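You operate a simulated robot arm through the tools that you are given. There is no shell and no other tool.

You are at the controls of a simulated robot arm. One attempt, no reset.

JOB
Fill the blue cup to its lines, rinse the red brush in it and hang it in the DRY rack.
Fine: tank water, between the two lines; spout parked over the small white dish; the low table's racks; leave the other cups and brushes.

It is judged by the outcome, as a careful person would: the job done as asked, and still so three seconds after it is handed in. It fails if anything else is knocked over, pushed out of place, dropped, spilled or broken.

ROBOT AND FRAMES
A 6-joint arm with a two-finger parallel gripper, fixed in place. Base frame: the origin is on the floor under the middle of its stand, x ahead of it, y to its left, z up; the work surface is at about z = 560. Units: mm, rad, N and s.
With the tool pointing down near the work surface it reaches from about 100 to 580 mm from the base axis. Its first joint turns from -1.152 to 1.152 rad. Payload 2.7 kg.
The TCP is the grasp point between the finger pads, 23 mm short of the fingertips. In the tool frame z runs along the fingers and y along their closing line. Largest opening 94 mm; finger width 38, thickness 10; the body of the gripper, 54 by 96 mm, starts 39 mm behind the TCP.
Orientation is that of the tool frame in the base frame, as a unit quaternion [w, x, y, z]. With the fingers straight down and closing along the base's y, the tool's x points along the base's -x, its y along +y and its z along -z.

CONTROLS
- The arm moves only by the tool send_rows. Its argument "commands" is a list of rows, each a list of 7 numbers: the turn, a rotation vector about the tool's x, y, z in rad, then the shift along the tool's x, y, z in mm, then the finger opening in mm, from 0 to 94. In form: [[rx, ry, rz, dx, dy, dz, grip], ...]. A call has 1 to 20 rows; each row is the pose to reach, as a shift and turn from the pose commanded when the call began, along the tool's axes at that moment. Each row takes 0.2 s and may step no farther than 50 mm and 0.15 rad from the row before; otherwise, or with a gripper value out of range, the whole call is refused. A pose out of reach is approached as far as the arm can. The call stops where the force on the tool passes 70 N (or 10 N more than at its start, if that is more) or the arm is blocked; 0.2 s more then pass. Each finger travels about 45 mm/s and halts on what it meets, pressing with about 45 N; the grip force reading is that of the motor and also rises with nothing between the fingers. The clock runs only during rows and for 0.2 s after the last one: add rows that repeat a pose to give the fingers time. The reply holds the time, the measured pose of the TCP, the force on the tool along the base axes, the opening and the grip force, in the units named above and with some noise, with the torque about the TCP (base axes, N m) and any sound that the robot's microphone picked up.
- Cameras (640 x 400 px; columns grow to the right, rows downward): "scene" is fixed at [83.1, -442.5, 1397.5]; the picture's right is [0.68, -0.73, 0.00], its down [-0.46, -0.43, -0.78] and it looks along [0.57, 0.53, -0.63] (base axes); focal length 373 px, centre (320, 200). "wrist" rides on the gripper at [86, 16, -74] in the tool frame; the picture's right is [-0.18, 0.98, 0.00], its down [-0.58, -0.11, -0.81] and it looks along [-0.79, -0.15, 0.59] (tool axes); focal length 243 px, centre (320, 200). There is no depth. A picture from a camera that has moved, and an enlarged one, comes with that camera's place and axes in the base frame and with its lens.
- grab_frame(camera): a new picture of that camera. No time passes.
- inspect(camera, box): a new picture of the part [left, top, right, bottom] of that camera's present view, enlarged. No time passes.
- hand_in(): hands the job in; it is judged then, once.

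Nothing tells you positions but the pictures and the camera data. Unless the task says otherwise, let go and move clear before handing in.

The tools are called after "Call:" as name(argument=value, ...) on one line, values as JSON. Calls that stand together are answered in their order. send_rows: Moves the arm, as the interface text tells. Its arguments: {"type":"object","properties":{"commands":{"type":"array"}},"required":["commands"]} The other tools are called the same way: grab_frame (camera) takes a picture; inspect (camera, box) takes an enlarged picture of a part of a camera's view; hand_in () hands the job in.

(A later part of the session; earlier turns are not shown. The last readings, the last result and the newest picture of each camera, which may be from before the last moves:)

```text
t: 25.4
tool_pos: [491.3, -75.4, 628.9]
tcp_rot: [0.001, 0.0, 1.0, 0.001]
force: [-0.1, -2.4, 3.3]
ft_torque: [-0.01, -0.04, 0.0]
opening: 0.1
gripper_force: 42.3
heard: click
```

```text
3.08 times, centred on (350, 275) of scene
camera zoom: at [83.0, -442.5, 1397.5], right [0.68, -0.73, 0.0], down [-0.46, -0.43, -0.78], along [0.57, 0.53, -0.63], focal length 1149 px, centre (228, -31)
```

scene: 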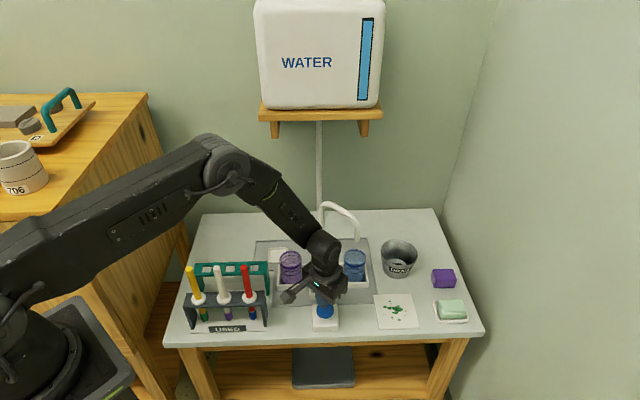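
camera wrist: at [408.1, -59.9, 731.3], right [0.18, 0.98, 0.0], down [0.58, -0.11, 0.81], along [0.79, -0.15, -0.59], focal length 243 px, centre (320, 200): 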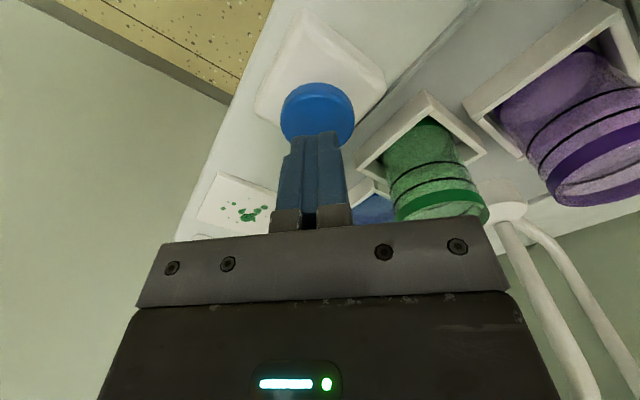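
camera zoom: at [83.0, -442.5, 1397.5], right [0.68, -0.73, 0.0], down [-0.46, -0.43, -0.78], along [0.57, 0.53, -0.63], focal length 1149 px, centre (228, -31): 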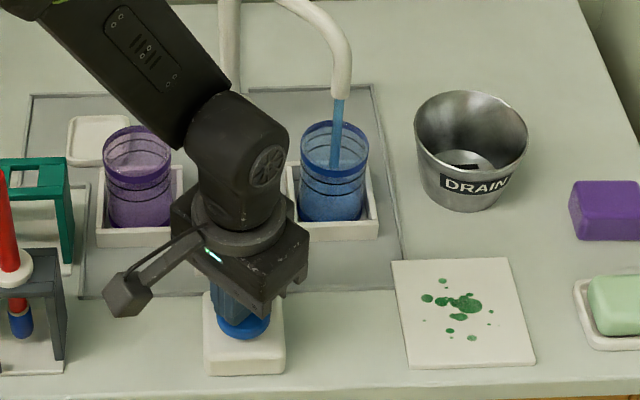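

Water is streaming into the blue cup. I'll hold briefly and watch the level.

Call:
inspect(camera="scene", box=[334, 236, 384, 291])

Call:
send_rows(commands=[[0, 0, 0, 0, 0, 0, 0]])

Call:
inspect(camera="scene", box=[334, 236, 384, 291])

```text
7.27 times, centred on (359, 264) of scene
camera zoom: at [83.0, -442.5, 1397.5], right [0.68, -0.73, 0.0], down [-0.46, -0.43, -0.78], along [0.57, 0.53, -0.63], focal length 2716 px, centre (36, -262)
```

zoom: 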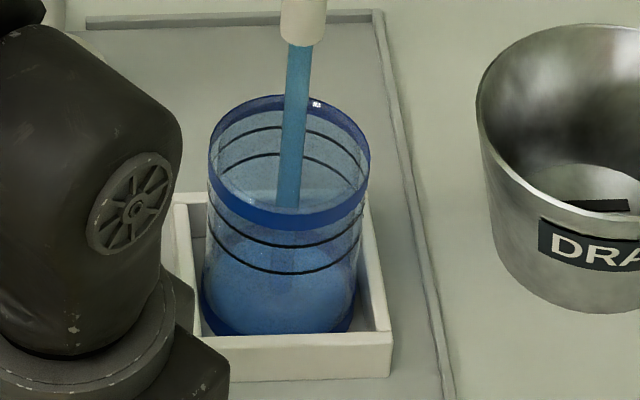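

```text
t: 25.8
tool_pos: [489.9, -76.3, 631.2]
tcp_rot: [0.001, 0.0, 1.0, 0.001]
force: [0.6, -1.4, 4.0]
ft_torque: [-0.05, -0.04, 0.0]
opening: 0.0
gripper_force: 42.2
```

```text
7.27 times, centred on (359, 264) of scene
camera zoom: at [83.1, -442.5, 1397.5], right [0.68, -0.73, 0.0], down [-0.46, -0.43, -0.78], along [0.57, 0.53, -0.63], focal length 2716 px, centre (36, -262)
```

zoom: 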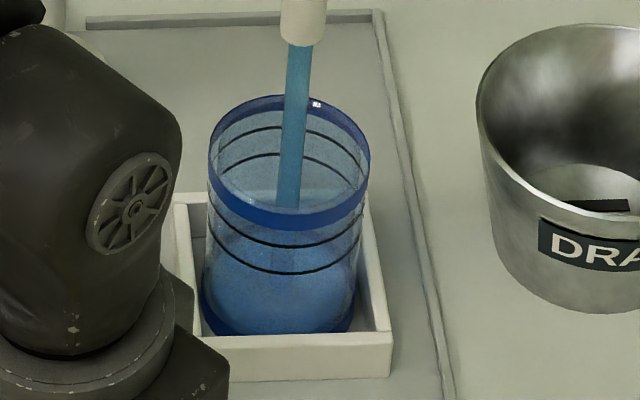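

The flow continues while I hold the button. I'll hold a little longer and look again.

Call:
send_rows(commands=[[0, 0, 0, 0, 0, 0, 0], [0, 0, 0, 0, 0, 0, 0], [0, 0, 0, 0, 0, 0, 0]])

Call:
inspect(camera="scene", box=[334, 236, 384, 291])

```text
t: 26.6
tool_pos: [489.9, -75.6, 630.2]
tcp_rot: [0.001, -0.001, 1.0, 0.001]
force: [1.8, -0.3, 2.6]
ft_torque: [-0.01, -0.06, 0.02]
opening: 0.0
gripper_force: 42.4
```

```text
7.27 times, centred on (359, 264) of scene
camera zoom: at [83.1, -442.5, 1397.5], right [0.68, -0.73, 0.0], down [-0.46, -0.43, -0.78], along [0.57, 0.53, -0.63], focal length 2716 px, centre (36, -262)
```

zoom: 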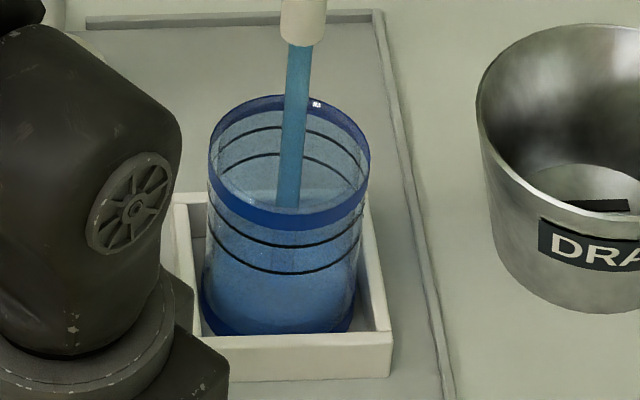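

Level is rising; I'll zoom tighter to read the surface against the lines.

Call:
inspect(camera="scene", box=[345, 246, 372, 284])

```text
10.53 times, centred on (358, 265) of scene
camera zoom: at [83.1, -442.5, 1397.5], right [0.68, -0.73, 0.0], down [-0.46, -0.43, -0.78], along [0.57, 0.53, -0.63], focal length 3931 px, centre (-85, -484)
```

zoom: 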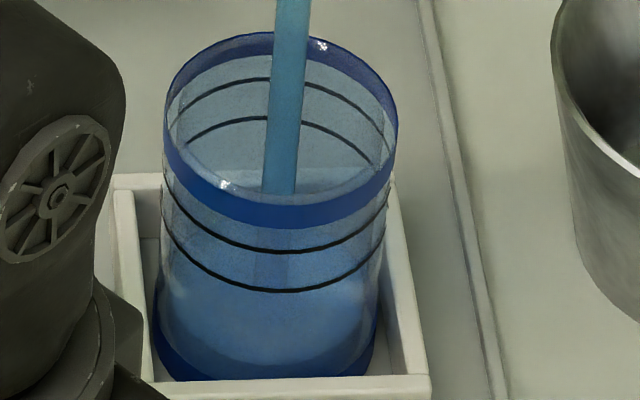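

The surface is still low in the cup. I'll hold another second.

Call:
send_rows(commands=[[0, 0, 0, 0, 0, 0, 0], [0, 0, 0, 0, 0, 0, 0], [0, 0, 0, 0, 0, 0, 0], [0, 0, 0, 0, 0, 0, 0]])

Call:
inspect(camera="scene", box=[345, 246, 372, 284])

```text
t: 27.6
tool_pos: [490.9, -76.9, 630.4]
tcp_rot: [-0.001, 0.0, 1.0, 0.001]
force: [1.7, -0.1, 3.4]
ft_torque: [0.01, -0.05, 0.03]
opening: 0.2
gripper_force: 43.1
```

```text
10.53 times, centred on (358, 265) of scene
camera zoom: at [83.1, -442.5, 1397.5], right [0.68, -0.73, 0.0], down [-0.46, -0.43, -0.78], along [0.57, 0.53, -0.63], focal length 3931 px, centre (-85, -484)
```

zoom: 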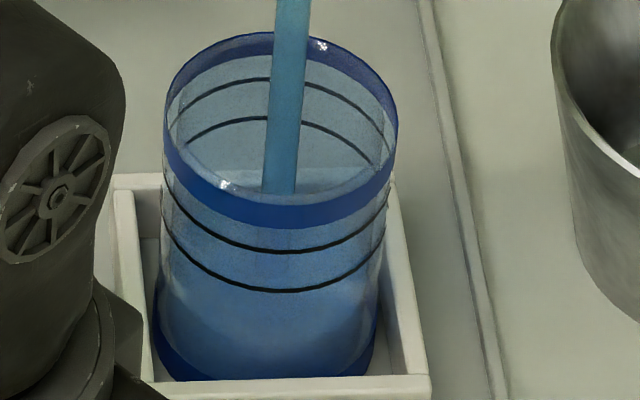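

The surface's front edge is climbing roughly 14 px/s in this zoom; the lower line is at about row 292 and the upper at 252. I'll hold two more seconds.

Call:
send_rows(commands=[[0, 0, 0, 0, 0, 0, 0], [0, 0, 0, 0, 0, 0, 0], [0, 0, 0, 0, 0, 0, 0], [0, 0, 0, 0, 0, 0, 0], [0, 0, 0, 0, 0, 0, 0], [0, 0, 0, 0, 0, 0, 0], [0, 0, 0, 0, 0, 0, 0], [0, 0, 0, 0, 0, 0, 0], [0, 0, 0, 0, 0, 0, 0]])

Call:
inspect(camera="scene", box=[345, 246, 372, 284])

```text
t: 29.6
tool_pos: [489.5, -76.3, 630.2]
tcp_rot: [0.0, 0.0, 1.0, 0.001]
force: [0.9, 2.2, 4.0]
ft_torque: [0.01, -0.04, 0.02]
opening: 0.1
gripper_force: 42.4
```

```text
10.53 times, centred on (358, 265) of scene
camera zoom: at [83.1, -442.5, 1397.5], right [0.68, -0.73, 0.0], down [-0.46, -0.43, -0.78], along [0.57, 0.53, -0.63], focal length 3931 px, centre (-85, -484)
```

zoom: 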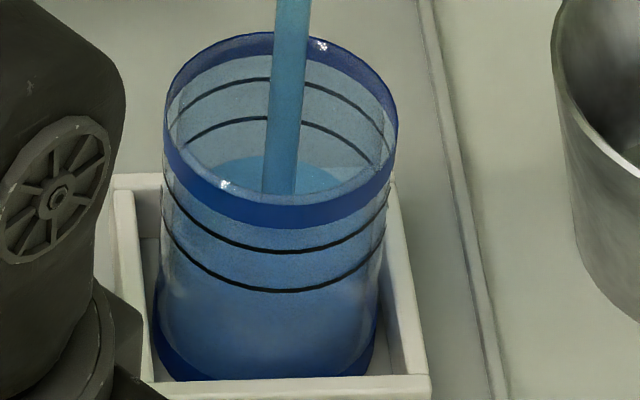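

Now the back edge of the surface shows at row ~157; the lower line's back is at ~117 and the upper's at ~78. I'll hold about 1.6 s and recheck the rate.

Call:
send_rows(commands=[[0, 0, 0, 0, 0, 0, 0], [0, 0, 0, 0, 0, 0, 0], [0, 0, 0, 0, 0, 0, 0], [0, 0, 0, 0, 0, 0, 0], [0, 0, 0, 0, 0, 0, 0], [0, 0, 0, 0, 0, 0, 0], [0, 0, 0, 0, 0, 0, 0]])

Call:
inspect(camera="scene", box=[345, 246, 372, 284])

```text
t: 31.2
tool_pos: [490.6, -76.4, 629.6]
tcp_rot: [0.0, 0.001, 1.0, 0.001]
force: [1.2, 1.1, 3.5]
ft_torque: [0.0, -0.01, 0.0]
opening: 0.1
gripper_force: 42.7
```

```text
10.53 times, centred on (358, 265) of scene
camera zoom: at [83.0, -442.5, 1397.5], right [0.68, -0.73, 0.0], down [-0.46, -0.43, -0.78], along [0.57, 0.53, -0.63], focal length 3931 px, centre (-85, -484)
```

zoom: 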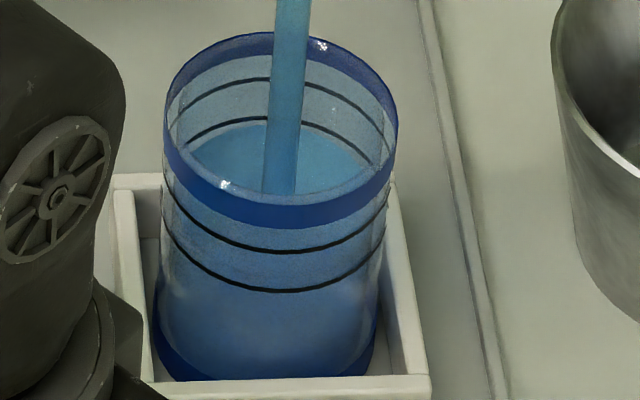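

The surface is just under the lower line, rising about 20 px/s. I'll hold 1.0 s more and then release the button by lifting.

Call:
send_rows(commands=[[0, 0, 0, 0, 0, 0, 0], [0, 0, 0, 0, 0, 0, 0], [0, 0, 0, 0, 0, 0, 0], [0, 0, 0, 0, 0, 0, 0], [0, 0, 0, 0, 0, 0, 0], [0, 0, 0, 0, 0, -10, 0], [0, 0, 0, 0, 0, -20, 0]])

Call:
inspect(camera="scene", box=[345, 246, 372, 284])

Call:
inspect(camera="scene", box=[290, 210, 410, 340])

```text
t: 32.8
tool_pos: [491.4, -76.7, 649.2]
tcp_rot: [0.0, 0.0, 1.0, 0.0]
force: [-0.3, 0.5, -0.1]
ft_torque: [-0.02, 0.0, -0.02]
opening: 0.2
gripper_force: 42.7
```

```text
10.53 times, centred on (358, 265) of scene
camera zoom: at [83.1, -442.5, 1397.5], right [0.68, -0.73, 0.0], down [-0.46, -0.43, -0.78], along [0.57, 0.53, -0.63], focal length 3931 px, centre (-85, -484)
```

zoom: 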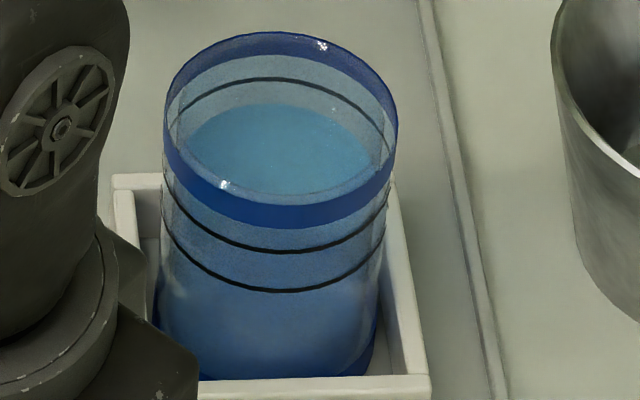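

```text
3.08 times, centred on (350, 275) of scene
camera zoom: at [83.1, -442.5, 1397.5], right [0.68, -0.73, 0.0], down [-0.46, -0.43, -0.78], along [0.57, 0.53, -0.63], focal length 1149 px, centre (228, -31)
```

zoom: 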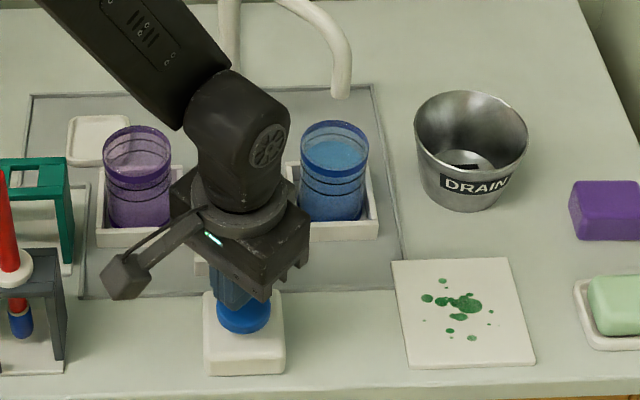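

Flow has stopped, with the surface about a third of the way up between the lines. One short extra press should bring it nearer the middle.

Call:
send_rows(commands=[[0, 0, 0, 0, 0, 12, 0], [0, 0, 0, 0, 0, 20, 0], [0, 0, 0, 0, 0, 20, 0], [0, 0, 0, 0, 0, 8, 0], [0, 0, 0, 0, 0, -10, 0], [0, 0, 0, 0, 0, -10, 0]])

Call:
inspect(camera="scene", box=[345, 246, 372, 284])

Call:
inspect(camera="scene", box=[290, 210, 410, 340])

```text
t: 34.2
tool_pos: [489.9, -75.6, 659.8]
tcp_rot: [0.0, 0.0, 1.0, 0.001]
force: [-0.2, -0.5, -0.3]
ft_torque: [0.03, 0.0, 0.0]
opening: 0.1
gripper_force: 42.4
heard: click
```

```text
10.53 times, centred on (358, 265) of scene
camera zoom: at [83.1, -442.5, 1397.5], right [0.68, -0.73, 0.0], down [-0.46, -0.43, -0.78], along [0.57, 0.53, -0.63], focal length 3931 px, centre (-85, -484)
```

zoom: 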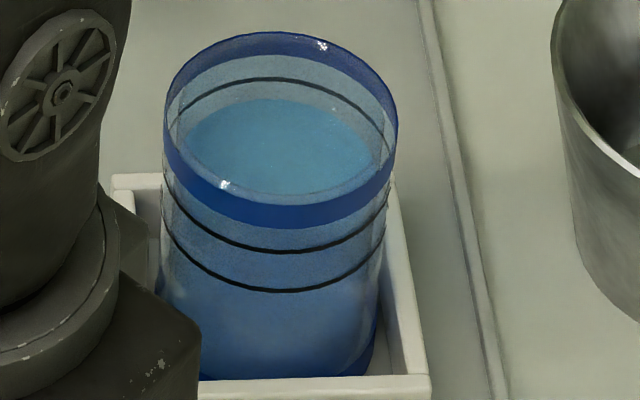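

```text
3.08 times, centred on (350, 275) of scene
camera zoom: at [83.1, -442.5, 1397.5], right [0.68, -0.73, 0.0], down [-0.46, -0.43, -0.78], along [0.57, 0.53, -0.63], focal length 1149 px, centre (228, -31)
```

zoom: 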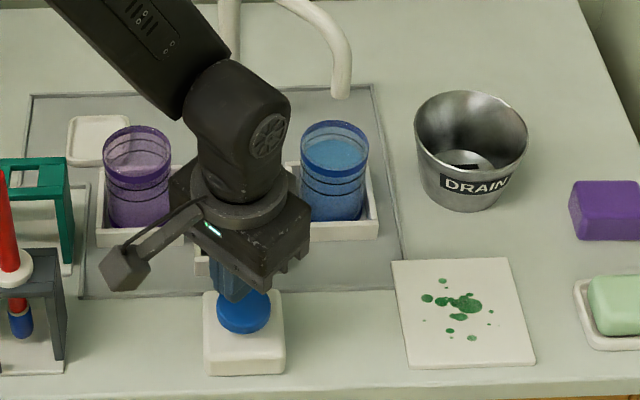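

The water surface now sits midway between the two lines and the flow is off. Next I'll lift away, set the tilt and spin again, and go back to the pipe to park it.

Call:
send_rows(commands=[[0, 0, 0, 0, 0, -38, 0], [0, 0, 0, 0, 0, -76, 20], [0, 0, 0, 0, 0, -114, 40], [0, 0, 0, 0, 0, -152, 60], [0, 0, 0, 0, 0, -190, 80], [0, 0, 0, 0, 0, -190, 80]])

Call:
send_rows(commands=[[0, -0.12, 0, 0, 0, 0, 80], [0, -0.24, 0, 0, 0, 0, 80], [0, -0.35, 0, 0, 0, 0, 80], [0, -0.35, 0, 0, 0, 0, 80]])

Call:
send_rows(commands=[[0, 0, -0.128, -13, 6, 4.7, 80], [0, 0, -0.256, -26, 12, 9.5, 80], [0, 0, -0.384, -39, 18, 14.2, 80], [0, 0, -0.512, -52, 24, 19, 80], [0, 0, -0.64, -65, 30, 23.7, 80], [0, 0, -0.768, -78, 36, 28.5, 80], [0, 0, -0.896, -91, 42, 33.2, 80], [0, 0, -1.024, -104, 48, 38, 80], [0, 0, -1.152, -117, 54, 42.7, 80], [0, 0, -1.28, -130, 60, 47.4, 80], [0, 0, -1.408, -143, 66, 52.2, 80], [0, 0, -1.536, -155.9, 71.6, 56.9, 80], [0, 0, -1.536, -155.9, 71.6, 56.9, 80]])

Call:
inspect(camera="scene", box=[260, 150, 400, 290])

Call:
grab_frame(camera="wrist")

```text
t: 35.6
tool_pos: [490.6, -75.7, 850.4]
tcp_rot: [0.0, 0.0, 1.0, 0.001]
force: [0.6, -0.2, 0.2]
ft_torque: [-0.02, -0.01, -0.02]
opening: 80.0
gripper_force: 0.0
```

```text
t: 36.6
tool_pos: [489.6, -76.6, 848.8]
tcp_rot: [0.174, 0.0, 0.985, 0.001]
force: [0.0, 0.9, -1.2]
ft_torque: [0.0, 0.03, -0.01]
opening: 80.0
gripper_force: 0.1
```

```text
t: 39.4
tool_pos: [655.8, -5.4, 851.1]
tcp_rot: [0.126, -0.685, 0.707, -0.121]
force: [0.0, -0.2, -0.4]
ft_torque: [0.02, 0.01, -0.02]
opening: 80.2
gripper_force: 0.0
```

```text
2.86 times, centred on (330, 220) of scene
camera zoom: at [83.1, -442.5, 1397.5], right [0.68, -0.73, 0.0], down [-0.46, -0.43, -0.78], along [0.57, 0.53, -0.63], focal length 1067 px, centre (291, 143)
```

zoom: 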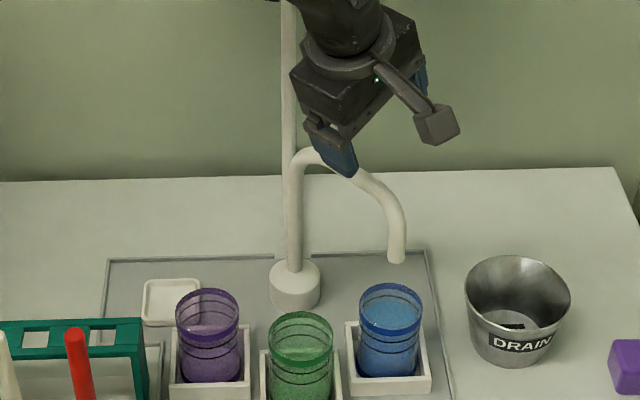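

```text
taken
camera wrist: at [613.0, -90.3, 913.5], right [-0.92, 0.22, -0.33], down [-0.16, 0.58, 0.8], along [0.37, 0.79, -0.49], focal length 243 px, centre (320, 200)
```

wrist: 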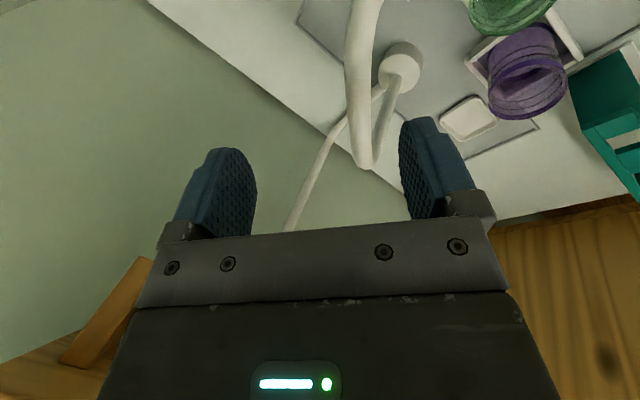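

The fingers are above the pipe, one each side. I'm lowering straight down and then narrowing.

Call:
send_rows(commands=[[0, 0, 0, 0.3, 8.4, 23, 80], [0, 0, 0, 0.6, 16.8, 46, 80], [0, 0, 0, 0.9, 25.2, 69, 80], [0, 0, 0, 1.2, 33.6, 92.1, 80], [0, 0, 0, 1.2, 33.6, 92.1, 60], [0, 0, 0, 1.2, 33.6, 92.1, 44], [0, 0, 0, 1.2, 33.6, 92.1, 40], [0, 0, 0, 1.2, 33.6, 92.1, 40]])

Call:
inspect(camera="scene", box=[260, 150, 400, 290])

Call:
grab_frame(camera="wrist")

```text
t: 41.2
tool_pos: [655.6, -5.6, 752.6]
tcp_rot: [0.126, -0.684, 0.708, -0.122]
force: [-0.2, 0.5, -0.1]
ft_torque: [0.01, 0.02, -0.01]
opening: 40.0
gripper_force: 0.1
```

```text
2.86 times, centred on (330, 220) of scene
camera zoom: at [83.1, -442.5, 1397.5], right [0.68, -0.73, 0.0], down [-0.46, -0.43, -0.78], along [0.57, 0.53, -0.63], focal length 1067 px, centre (291, 143)
```

zoom: 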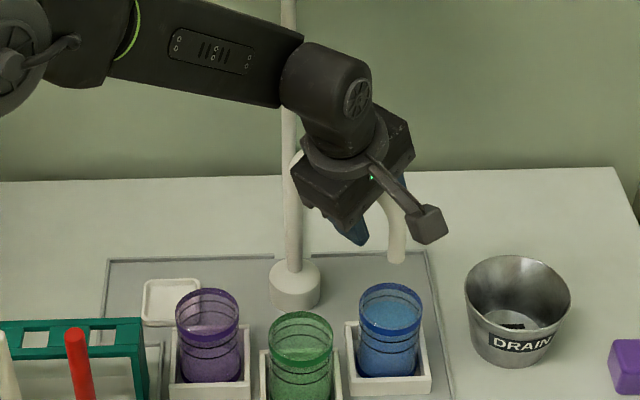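

```text
taken
camera wrist: at [612.9, -91.0, 814.6], right [-0.92, 0.22, -0.33], down [-0.16, 0.58, 0.8], along [0.37, 0.79, -0.49], focal length 243 px, centre (320, 200)
```

wrist: 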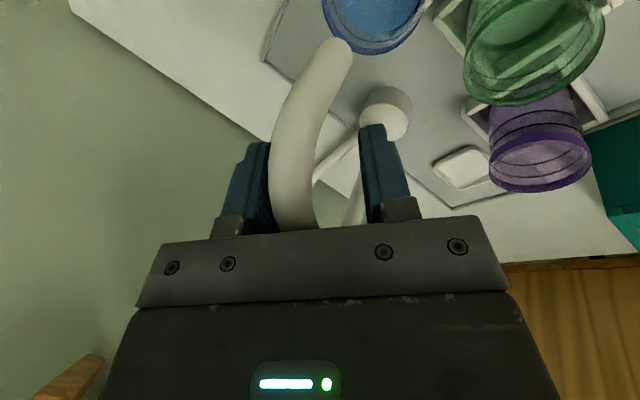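

The pipe is caged again. I'm sweeping clockwise back over the green position.

Call:
send_rows(commands=[[0, 0, 0.131, -0.8, 11.4, -4.2, 40], [0, 0, 0.262, -3.2, 22.7, -8.2, 40], [0, 0, 0.393, -7.1, 33.5, -12.1, 40], [0, 0, 0.524, -12.5, 43.7, -15.8, 40], [0, 0, 0.654, -19.2, 53.3, -19.2, 40], [0, 0, 0.785, -27.3, 61.8, -22.2, 40], [0, 0, 0.916, -36.5, 69.4, -24.9, 40], [0, 0, 1.047, -46.6, 75.7, -27.1, 40], [0, 0, 1.047, -46.6, 75.7, -27.1, 40]])

Call:
inspect(camera="scene", box=[240, 150, 380, 290])

Call:
grab_frame(camera="wrist")

```text
t: 43.2
tool_pos: [576.3, 45.8, 752.6]
tcp_rot: [0.17, -0.238, 0.956, -0.041]
force: [0.2, -0.2, 0.4]
ft_torque: [0.0, 0.0, -0.01]
opening: 40.1
gripper_force: 0.1
```

```text
2.86 times, centred on (310, 220) of scene
camera zoom: at [83.1, -442.5, 1397.5], right [0.68, -0.73, 0.0], down [-0.46, -0.43, -0.78], along [0.57, 0.53, -0.63], focal length 1067 px, centre (349, 143)
```

zoom: 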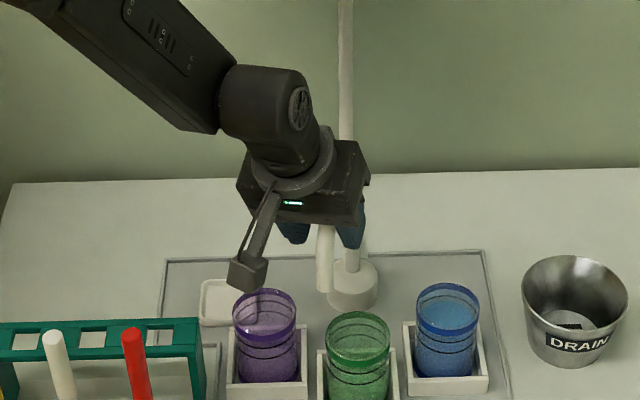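

```text
taken
camera wrist: at [473.3, 18.8, 793.1], right [-0.28, 0.95, -0.1], down [0.25, 0.18, 0.95], along [0.93, 0.24, -0.29], focal length 243 px, centre (320, 200)
```

wrist: 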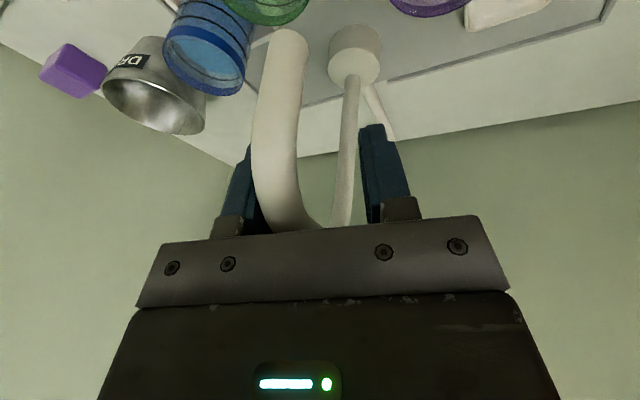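

It's following cleanly. I'll continue toward the dish, stopping a little short to check.

Call:
send_rows(commands=[[0, 0, 0.129, -1.0, 11.9, -1.7, 40], [0, 0, 0.258, -3.6, 23.6, -2.9, 40], [0, 0, 0.387, -7.5, 34.9, -3.6, 40], [0, 0, 0.517, -12.7, 45.7, -3.7, 40], [0, 0, 0.646, -19.2, 55.7, -3.4, 40], [0, 0, 0.775, -27, 64.9, -2.4, 40], [0, 0, 0.904, -35.6, 73, -1, 40], [0, 0, 1.033, -45.2, 80, 0.9, 40], [0, 0, 1.162, -55.5, 85.6, 3.2, 40], [0, 0, 1.162, -55.5, 85.6, 3.2, 40]])

Call:
inspect(camera="scene", box=[240, 150, 380, 290])

Call:
grab_frame(camera="wrist")

```text
t: 45.4
tool_pos: [586.4, 146.4, 751.7]
tcp_rot: [0.164, 0.326, 0.929, 0.059]
force: [0.9, 0.2, 0.3]
ft_torque: [-0.03, -0.01, -0.01]
opening: 39.9
gripper_force: 0.0
```

```text
2.86 times, centred on (310, 220) of scene
camera zoom: at [83.1, -442.5, 1397.5], right [0.68, -0.73, 0.0], down [-0.46, -0.43, -0.78], along [0.57, 0.53, -0.63], focal length 1067 px, centre (349, 143)
```

zoom: 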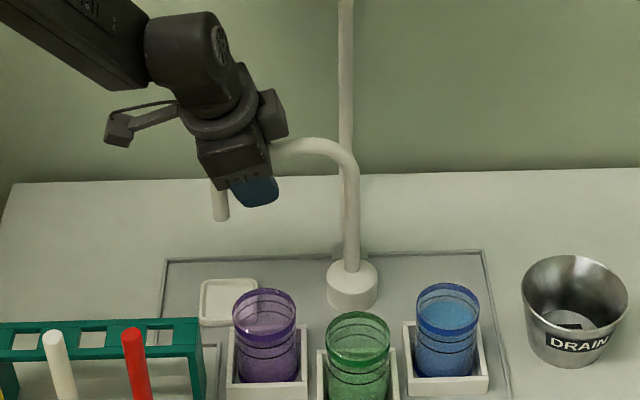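

```text
taken
camera wrist: at [507.2, 213.4, 802.3], right [0.71, 0.65, 0.26], down [0.09, -0.45, 0.89], along [0.7, -0.61, -0.38], focal length 243 px, centre (320, 200)
```

wrist: 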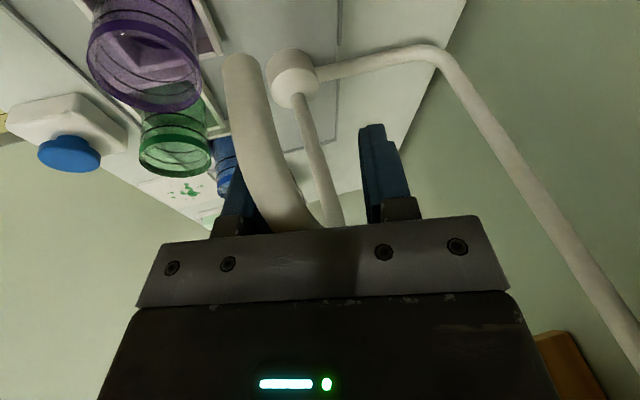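

The outlet is about 7° short of its original parked angle over the dish. One more small step.

Call:
send_rows(commands=[[0, 0, 0.065, -0.2, 5.9, 1.4, 40], [0, 0, 0.125, -0.4, 11.3, 2.7, 40], [0, 0, 0.125, -0.4, 11.3, 2.7, 40]])

Call:
inspect(camera="scene", box=[260, 185, 340, 265])

Call:
grab_frame(camera="wrist")

```text
t: 46.2
tool_pos: [594.3, 155.0, 752.8]
tcp_rot: [0.16, 0.382, 0.908, 0.069]
force: [-0.1, 0.2, -0.2]
ft_torque: [0.0, 0.0, -0.01]
opening: 39.9
gripper_force: 0.0
```

```text
5.00 times, centred on (300, 225) of scene
camera zoom: at [83.1, -442.5, 1397.5], right [0.68, -0.73, 0.0], down [-0.46, -0.43, -0.78], along [0.57, 0.53, -0.63], focal length 1867 px, centre (420, 75)
```

zoom: 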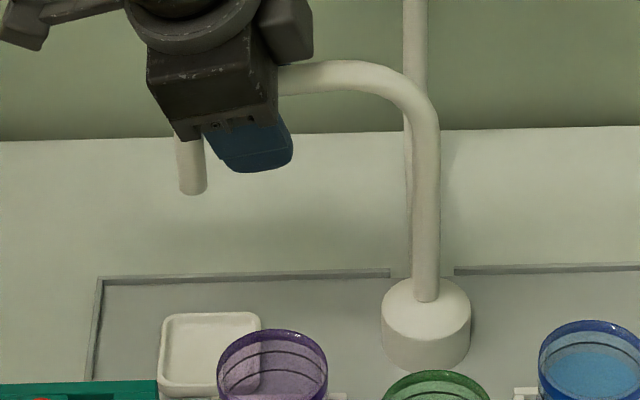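

```text
taken
camera wrist: at [523.5, 228.2, 805.4], right [0.78, 0.55, 0.29], down [0.03, -0.49, 0.87], along [0.62, -0.67, -0.4], focal length 243 px, centre (320, 200)
```

wrist: 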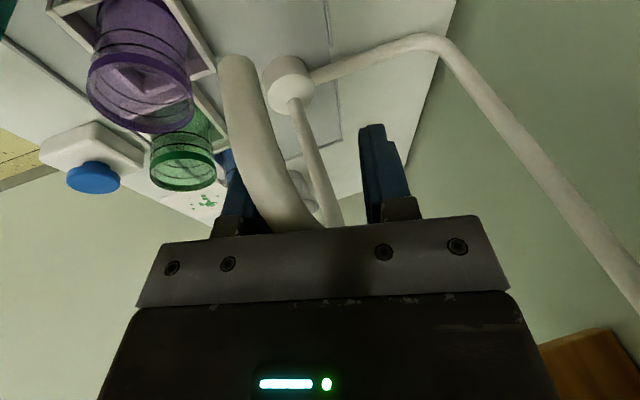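

Two or three degrees remain to match the original parking spot; I'll nudge that, then open and lift off.

Call:
send_rows(commands=[[0, 0, 0.05, 0.2, 4.8, 1.2, 40], [0, 0, 0.05, 0.2, 4.8, 1.2, 40]])

Call:
inspect(camera="scene", box=[260, 185, 340, 265])

```text
t: 46.8
tool_pos: [597.1, 158.9, 751.4]
tcp_rot: [0.159, 0.405, 0.897, 0.073]
force: [0.8, -0.6, -0.1]
ft_torque: [0.03, 0.0, -0.01]
opening: 40.1
gripper_force: 0.4
```

```text
5.00 times, centred on (300, 225) of scene
camera zoom: at [83.1, -442.5, 1397.5], right [0.68, -0.73, 0.0], down [-0.46, -0.43, -0.78], along [0.57, 0.53, -0.63], focal length 1867 px, centre (420, 75)
```

zoom: 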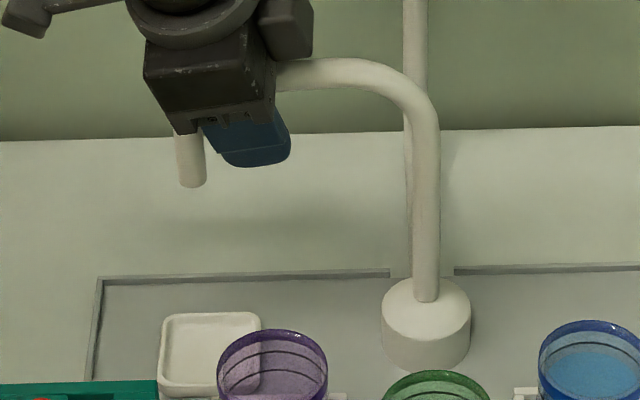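

The outlet is back exactly where it was, over the dish. Opening and lifting straight up.

Call:
send_rows(commands=[[0, 0, 0, 0, 0, 0, 60], [0, 0, 0, 0, 0, 0, 80], [0, 0, 0, 0, 0, 0, 90], [0, 0, 0, 0, 0, 0, 90], [0, 0, 0, -5.7, 6.4, -23.5, 90], [0, 0, 0, -11.4, 12.9, -47, 90], [0, 0, 0, -17, 19.3, -70.5, 90], [0, 0, 0, -22.7, 25.7, -94, 90], [0, 0, 0, -22.7, 25.7, -94, 90]])

Call:
inspect(camera="scene", box=[260, 185, 340, 265])

Call:
grab_frame(camera="scene")

```text
t: 48.8
tool_pos: [597.4, 158.6, 851.8]
tcp_rot: [0.158, 0.405, 0.898, 0.072]
force: [0.2, 0.8, 1.7]
ft_torque: [-0.01, 0.01, 0.01]
opening: 90.0
gripper_force: 0.0
```

```text
5.00 times, centred on (300, 225) of scene
camera zoom: at [83.1, -442.5, 1397.5], right [0.68, -0.73, 0.0], down [-0.46, -0.43, -0.78], along [0.57, 0.53, -0.63], focal length 1867 px, centre (420, 75)
```

zoom: 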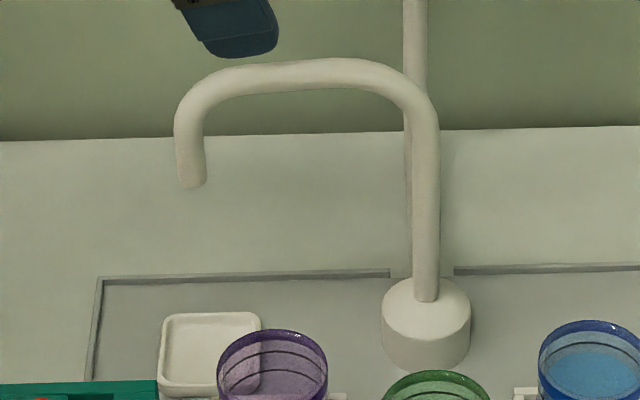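

```text
taken
```

scene: 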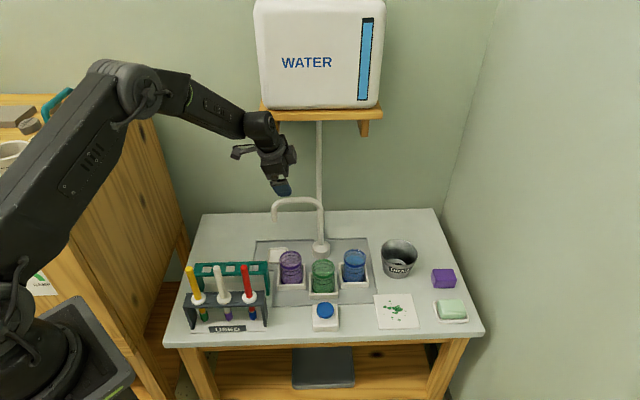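

The spout is parked. Now for the brush: I'll level the tool and swing back to a viewpoint looking over both racks, with the closing line along the rack row.

Call:
send_rows(commands=[[0.09, 0.079, 0, 0, 0, 0, 90], [0.18, 0.159, 0, 0, 0, 0, 90], [0.2626, 0.2314, 0, 0, 0, 0, 90], [0.2626, 0.2314, 0, 0, 0, 0, 90]])

Call:
send_rows(commands=[[0, 0, -0.1453, 10.2, -30.6, -1.6, 90], [0, 0, -0.2905, 20.4, -61.3, -3.3, 90], [0, 0, -0.4358, 30.6, -91.9, -4.9, 90], [0, 0, -0.5811, 40.8, -122.5, -6.5, 90], [0, 0, -0.7264, 51, -153.1, -8.2, 90], [0, 0, -0.8716, 61.2, -183.8, -9.8, 90], [0, 0, -1.0169, 71.4, -214.4, -11.5, 90], [0, 0, -1.1622, 81.6, -245, -13.1, 90], [0, 0, -1.3075, 91.8, -275.6, -14.7, 90], [0, 0, -1.4527, 102, -306.3, -16.4, 90], [0, 0, -1.598, 112.2, -336.9, -18, 90], [0, 0, -1.598, 112.2, -336.9, -18, 90]])

Call:
grab_frame(camera="wrist")

Call:
grab_frame(camera="scene")

```text
t: 49.8
tool_pos: [589.6, 157.2, 853.3]
tcp_rot: [-0.002, 0.41, 0.912, -0.001]
force: [0.4, 1.0, -0.9]
ft_torque: [-0.02, -0.03, 0.02]
opening: 90.0
gripper_force: 0.0
```

```text
t: 52.4
tool_pos: [271.8, 17.4, 869.2]
tcp_rot: [0.001, -0.367, 0.93, 0.0]
force: [1.0, 0.1, -1.3]
ft_torque: [0.01, 0.01, -0.02]
opening: 90.0
gripper_force: 0.1
```

```text
taken
camera wrist: at [197.2, -28.4, 943.8], right [-0.54, 0.84, 0.0], down [0.5, 0.32, 0.81], along [0.68, 0.43, -0.59], focal length 243 px, centre (320, 200)
```

wrist: 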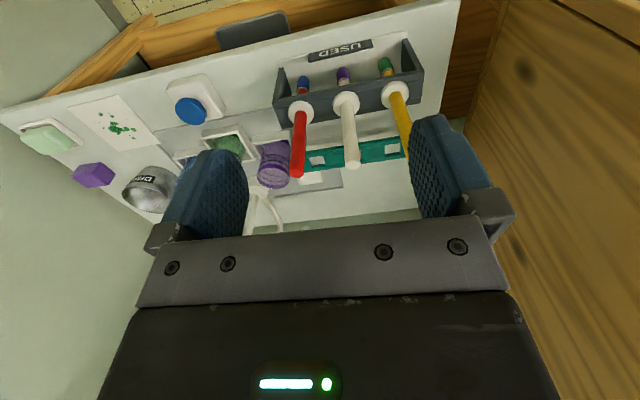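

```text
taken
```

scene: 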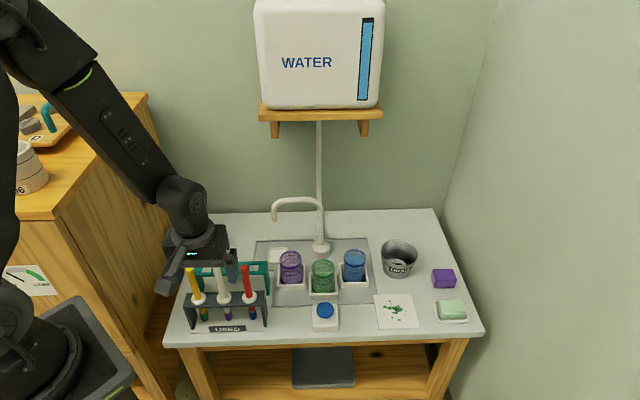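

Call:
inspect(camera="wrist", box=[260, 40, 440, 200])

Call:
inspect(camera="scene", box=[180, 255, 280, 335])

```text
2.50 times, centred on (350, 120) of wrist
camera zoom: at [197.2, -28.4, 943.8], right [-0.54, 0.84, 0.0], down [0.5, 0.32, 0.81], along [0.68, 0.43, -0.59], focal length 606 px, centre (245, 400)
```

zoom: 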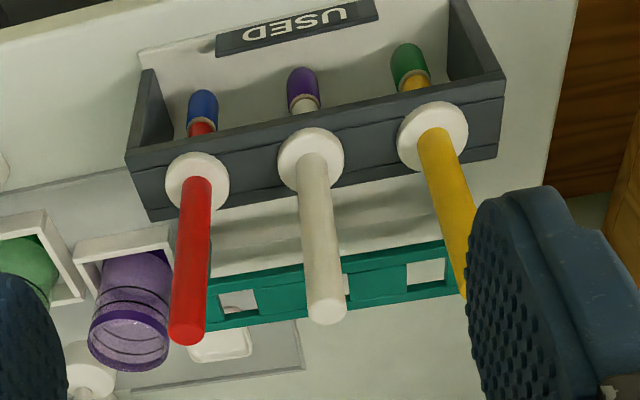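

```text
5.00 times, centred on (230, 295) of scene
camera zoom: at [83.1, -442.5, 1397.5], right [0.68, -0.73, 0.0], down [-0.46, -0.43, -0.78], along [0.57, 0.53, -0.63], focal length 1867 px, centre (770, -275)
```

zoom: 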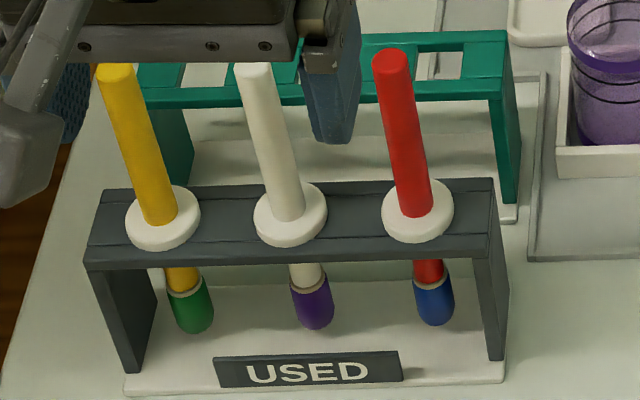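

Red brush stands vertical near (366.5,49.5), handle top z≈770 and collar ≈668; the teal rack's slots lie about 90 mm behind it. I'll move over the red handle with the fingers at 50 mm opening.

Call:
send_rows(commands=[[0, 0, -0.01, -30, -13.7, 5, 80], [0, 0, -0.02, -60, -27.5, 12, 65], [0, 0, -0.034, -91.1, -41.2, 25, 50], [0, 0, -0.034, -91.1, -41.2, 39, 50], [0, 0, -0.034, -91.1, -41.2, 39, 50]])

Call:
inspect(camera="wrist", box=[200, 80, 440, 240])

Call:
inspect(camera="scene", box=[180, 225, 310, 335])

Call:
grab_frame(camera="wrist")

```text
t: 53.6
tool_pos: [365.4, 50.7, 831.6]
tcp_rot: [0.0, -0.382, 0.924, 0.0]
force: [1.2, 0.6, 0.0]
ft_torque: [-0.01, -0.02, 0.01]
opening: 50.2
gripper_force: 0.1
```

```text
2.50 times, centred on (320, 160) of wrist
camera zoom: at [294.0, 1.9, 905.0], right [-0.56, 0.83, 0.0], down [0.49, 0.33, 0.81], along [0.67, 0.46, -0.59], focal length 606 px, centre (320, 300)
```

zoom: 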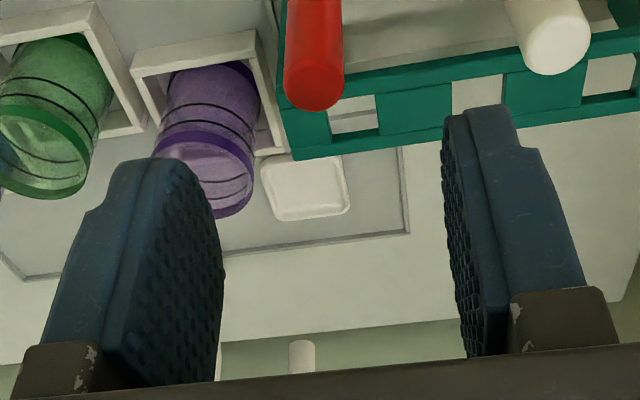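

```text
3.64 times, centred on (245, 280) of scene
camera zoom: at [83.1, -442.5, 1397.5], right [0.68, -0.73, 0.0], down [-0.46, -0.43, -0.78], along [0.57, 0.53, -0.63], focal length 1358 px, centre (593, -91)
```

zoom: 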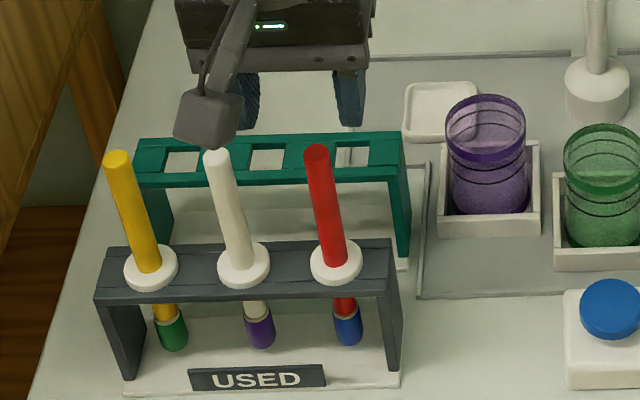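

```text
taken
camera wrist: at [294.0, 1.9, 905.0], right [-0.56, 0.83, 0.0], down [0.49, 0.33, 0.81], along [0.67, 0.46, -0.59], focal length 243 px, centre (320, 200)
```

wrist: 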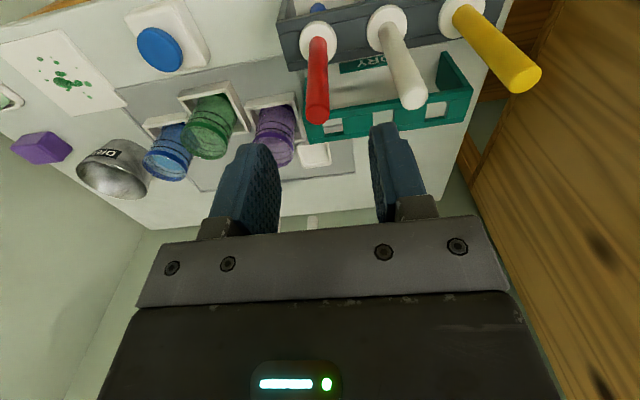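

The DRY label is visible on the teal rack's base, so that's the right rack. The red handle is centred below the gripper; I'm descending partway and checking.

Call:
send_rows(commands=[[0, 0, 0, 0, 0, 15, 50], [0, 0, 0, 0, 0, 30, 50], [0, 0, 0, 0, 0, 44, 50], [0, 0, 0, 0, 0, 44, 50]])

Call:
grab_frame(camera="wrist")

Call:
inspect(camera="scene", box=[180, 225, 310, 335])

```text
t: 54.6
tool_pos: [365.5, 51.3, 785.8]
tcp_rot: [0.0, -0.383, 0.924, 0.0]
force: [-0.7, 0.0, 1.2]
ft_torque: [0.03, -0.05, -0.01]
opening: 49.9
gripper_force: 0.1
```

```text
taken
camera wrist: at [293.9, 2.1, 861.1], right [-0.56, 0.83, 0.0], down [0.49, 0.33, 0.81], along [0.67, 0.46, -0.59], focal length 243 px, centre (320, 200)
```

wrist: 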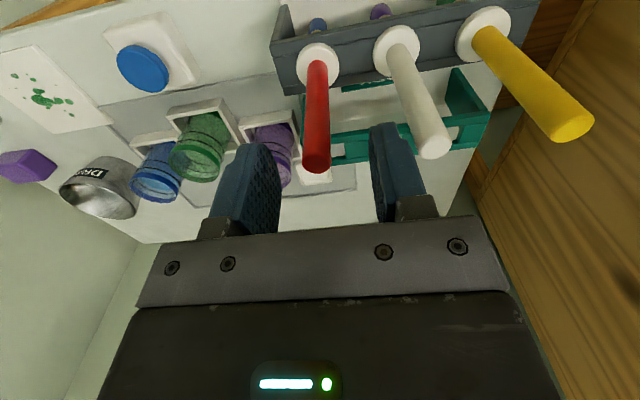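

```text
3.64 times, centred on (245, 280) of scene
camera zoom: at [83.1, -442.5, 1397.5], right [0.68, -0.73, 0.0], down [-0.46, -0.43, -0.78], along [0.57, 0.53, -0.63], focal length 1358 px, centre (593, -91)
```

zoom: 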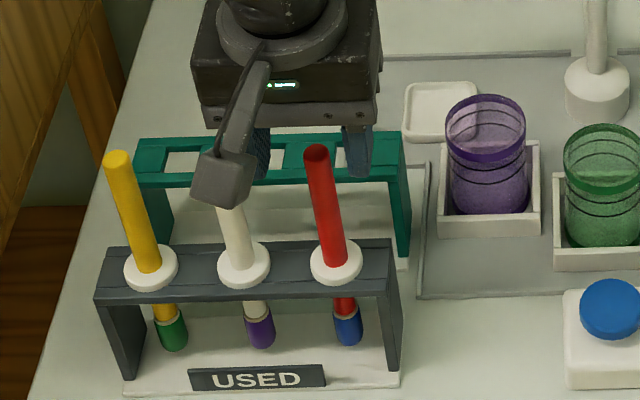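

The handle top is right between the finger pads. Descending to grasp height.

Call:
send_rows(commands=[[0, 0, 0, 0, 0, 14, 50], [0, 0, 0, 0, 0, 28, 50], [0, 0, 0, 0, 0, 41, 50], [0, 0, 0, 0, 0, 41, 50]])

Call:
inspect(camera="wrist", box=[200, 60, 440, 240])

Call:
inspect(camera="scene", box=[180, 225, 310, 335])

```text
t: 55.6
tool_pos: [366.1, 50.9, 746.4]
tcp_rot: [0.001, -0.383, 0.924, 0.0]
force: [-0.6, -0.7, 0.9]
ft_torque: [-0.03, 0.01, 0.0]
opening: 50.0
gripper_force: 0.1
```

```text
2.22 times, centred on (320, 150) of wrist
camera zoom: at [293.9, 2.0, 820.4], right [-0.56, 0.83, 0.0], down [0.49, 0.33, 0.81], along [0.67, 0.46, -0.59], focal length 539 px, centre (320, 311)
```

zoom: 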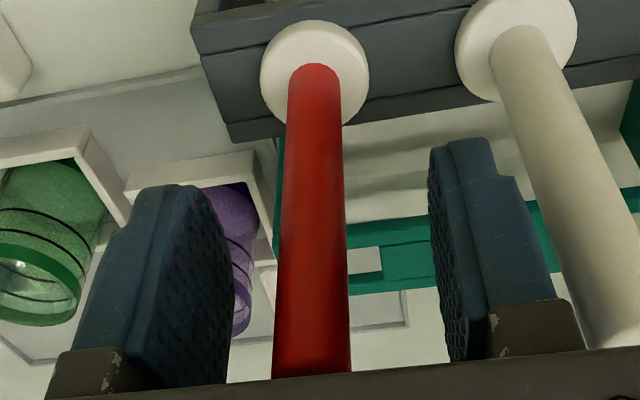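

```text
3.64 times, centred on (245, 280) of scene
camera zoom: at [83.1, -442.5, 1397.5], right [0.68, -0.73, 0.0], down [-0.46, -0.43, -0.78], along [0.57, 0.53, -0.63], focal length 1358 px, centre (593, -91)
```

zoom: 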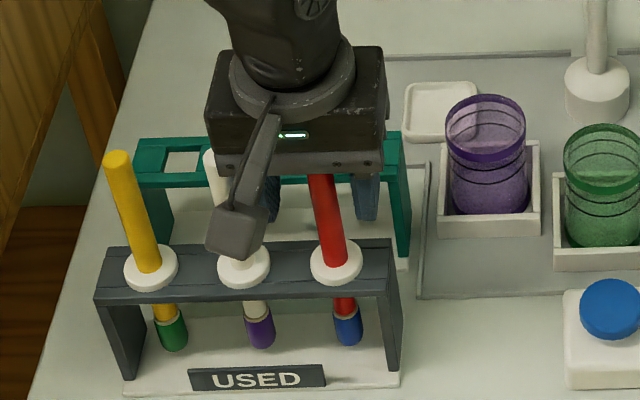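

The handle sits about 1.5 mm off centre between the pads. I'll shift by that and close the fingers.

Call:
send_rows(commands=[[0, 0, 0, 0, -1.4, 0, 50], [0, 0, 0, 0, -1.4, 0, 30], [0, 0, 0, 0, -1.4, 0, 20], [0, 0, 0, 0, -1.4, 0, 5], [0, 0, 0, 0, -1.4, 0, 5], [0, 0, 0, 0, -1.4, 0, 5]])

Call:
inspect(camera="wrist", box=[200, 60, 440, 240])

Call:
inspect(camera="scene", box=[180, 225, 310, 335])

```text
t: 57.0
tool_pos: [367.0, 50.8, 745.8]
tcp_rot: [0.001, -0.383, 0.924, 0.0]
force: [-0.2, -0.1, -0.1]
ft_torque: [0.0, 0.01, -0.02]
opening: 14.1
gripper_force: 45.3
```

```text
2.22 times, centred on (320, 150) of wrist
camera zoom: at [294.9, 0.9, 820.7], right [-0.56, 0.83, 0.0], down [0.49, 0.33, 0.81], along [0.67, 0.46, -0.59], focal length 539 px, centre (320, 311)
```

zoom: 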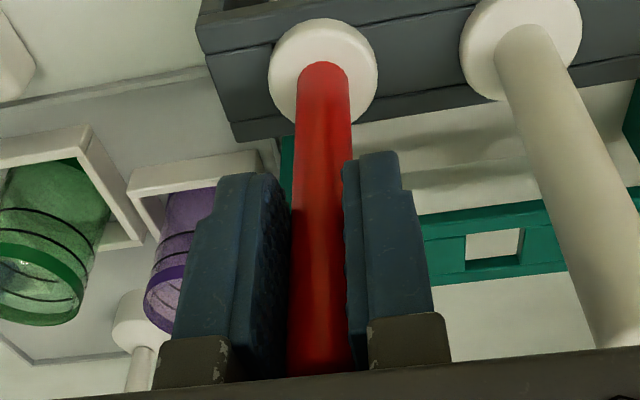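

```text
3.64 times, centred on (245, 280) of scene
camera zoom: at [83.1, -442.5, 1397.5], right [0.68, -0.73, 0.0], down [-0.46, -0.43, -0.78], along [0.57, 0.53, -0.63], focal length 1358 px, centre (593, -91)
```

zoom: 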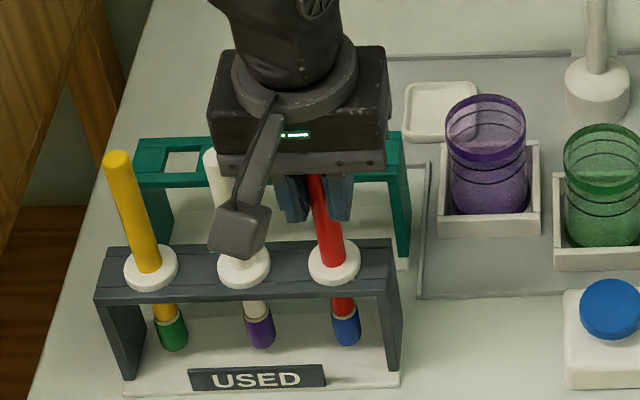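

The handle is gripped (14 mm, 45 N). Lifting straight up out of the rack.

Call:
send_rows(commands=[[0, 0, 0, 0, 0, -10, 5], [0, 0, 0, 0, 0, -25, 5], [0, 0, 0, 0, 0, -45, 5], [0, 0, 0, 0, 0, -65, 5], [0, 0, 0, 0, 0, -85, 5], [0, 0, 0, 0, 0, -105, 5], [0, 0, 0, 0, 0, -125, 5], [0, 0, 0, 0, 0, -125, 5]])

Call:
inspect(camera="scene", box=[180, 195, 340, 335])

Call:
grab_frame(camera="wrist")

```text
t: 58.8
tool_pos: [365.5, 49.0, 870.9]
tcp_rot: [0.0, -0.383, 0.924, 0.0]
force: [0.6, -0.2, -0.5]
ft_torque: [0.04, -0.01, 0.0]
opening: 14.3
gripper_force: 45.0
```

```text
2.86 times, centred on (260, 265) of scene
camera zoom: at [83.1, -442.5, 1397.5], right [0.68, -0.73, 0.0], down [-0.46, -0.43, -0.78], along [0.57, 0.53, -0.63], focal length 1067 px, centre (491, 14)
```

zoom: 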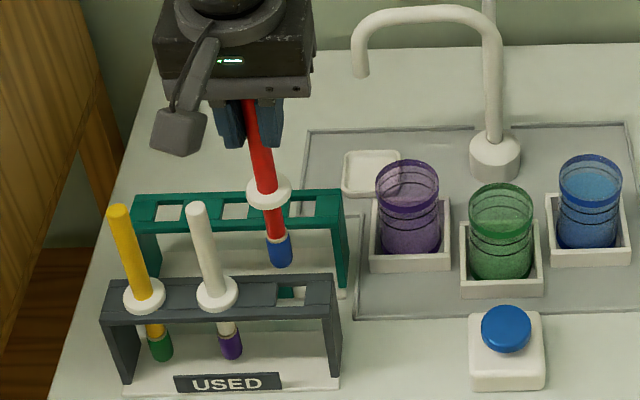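

```text
taken
camera wrist: at [294.3, 1.0, 945.5], right [-0.56, 0.83, 0.0], down [0.49, 0.33, 0.81], along [0.67, 0.46, -0.59], focal length 243 px, centre (320, 200)
```

wrist: 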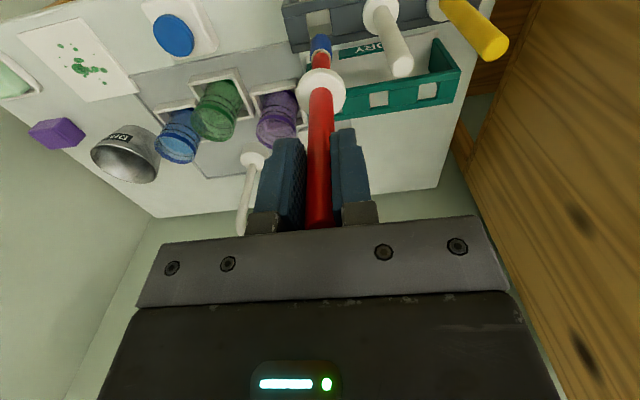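

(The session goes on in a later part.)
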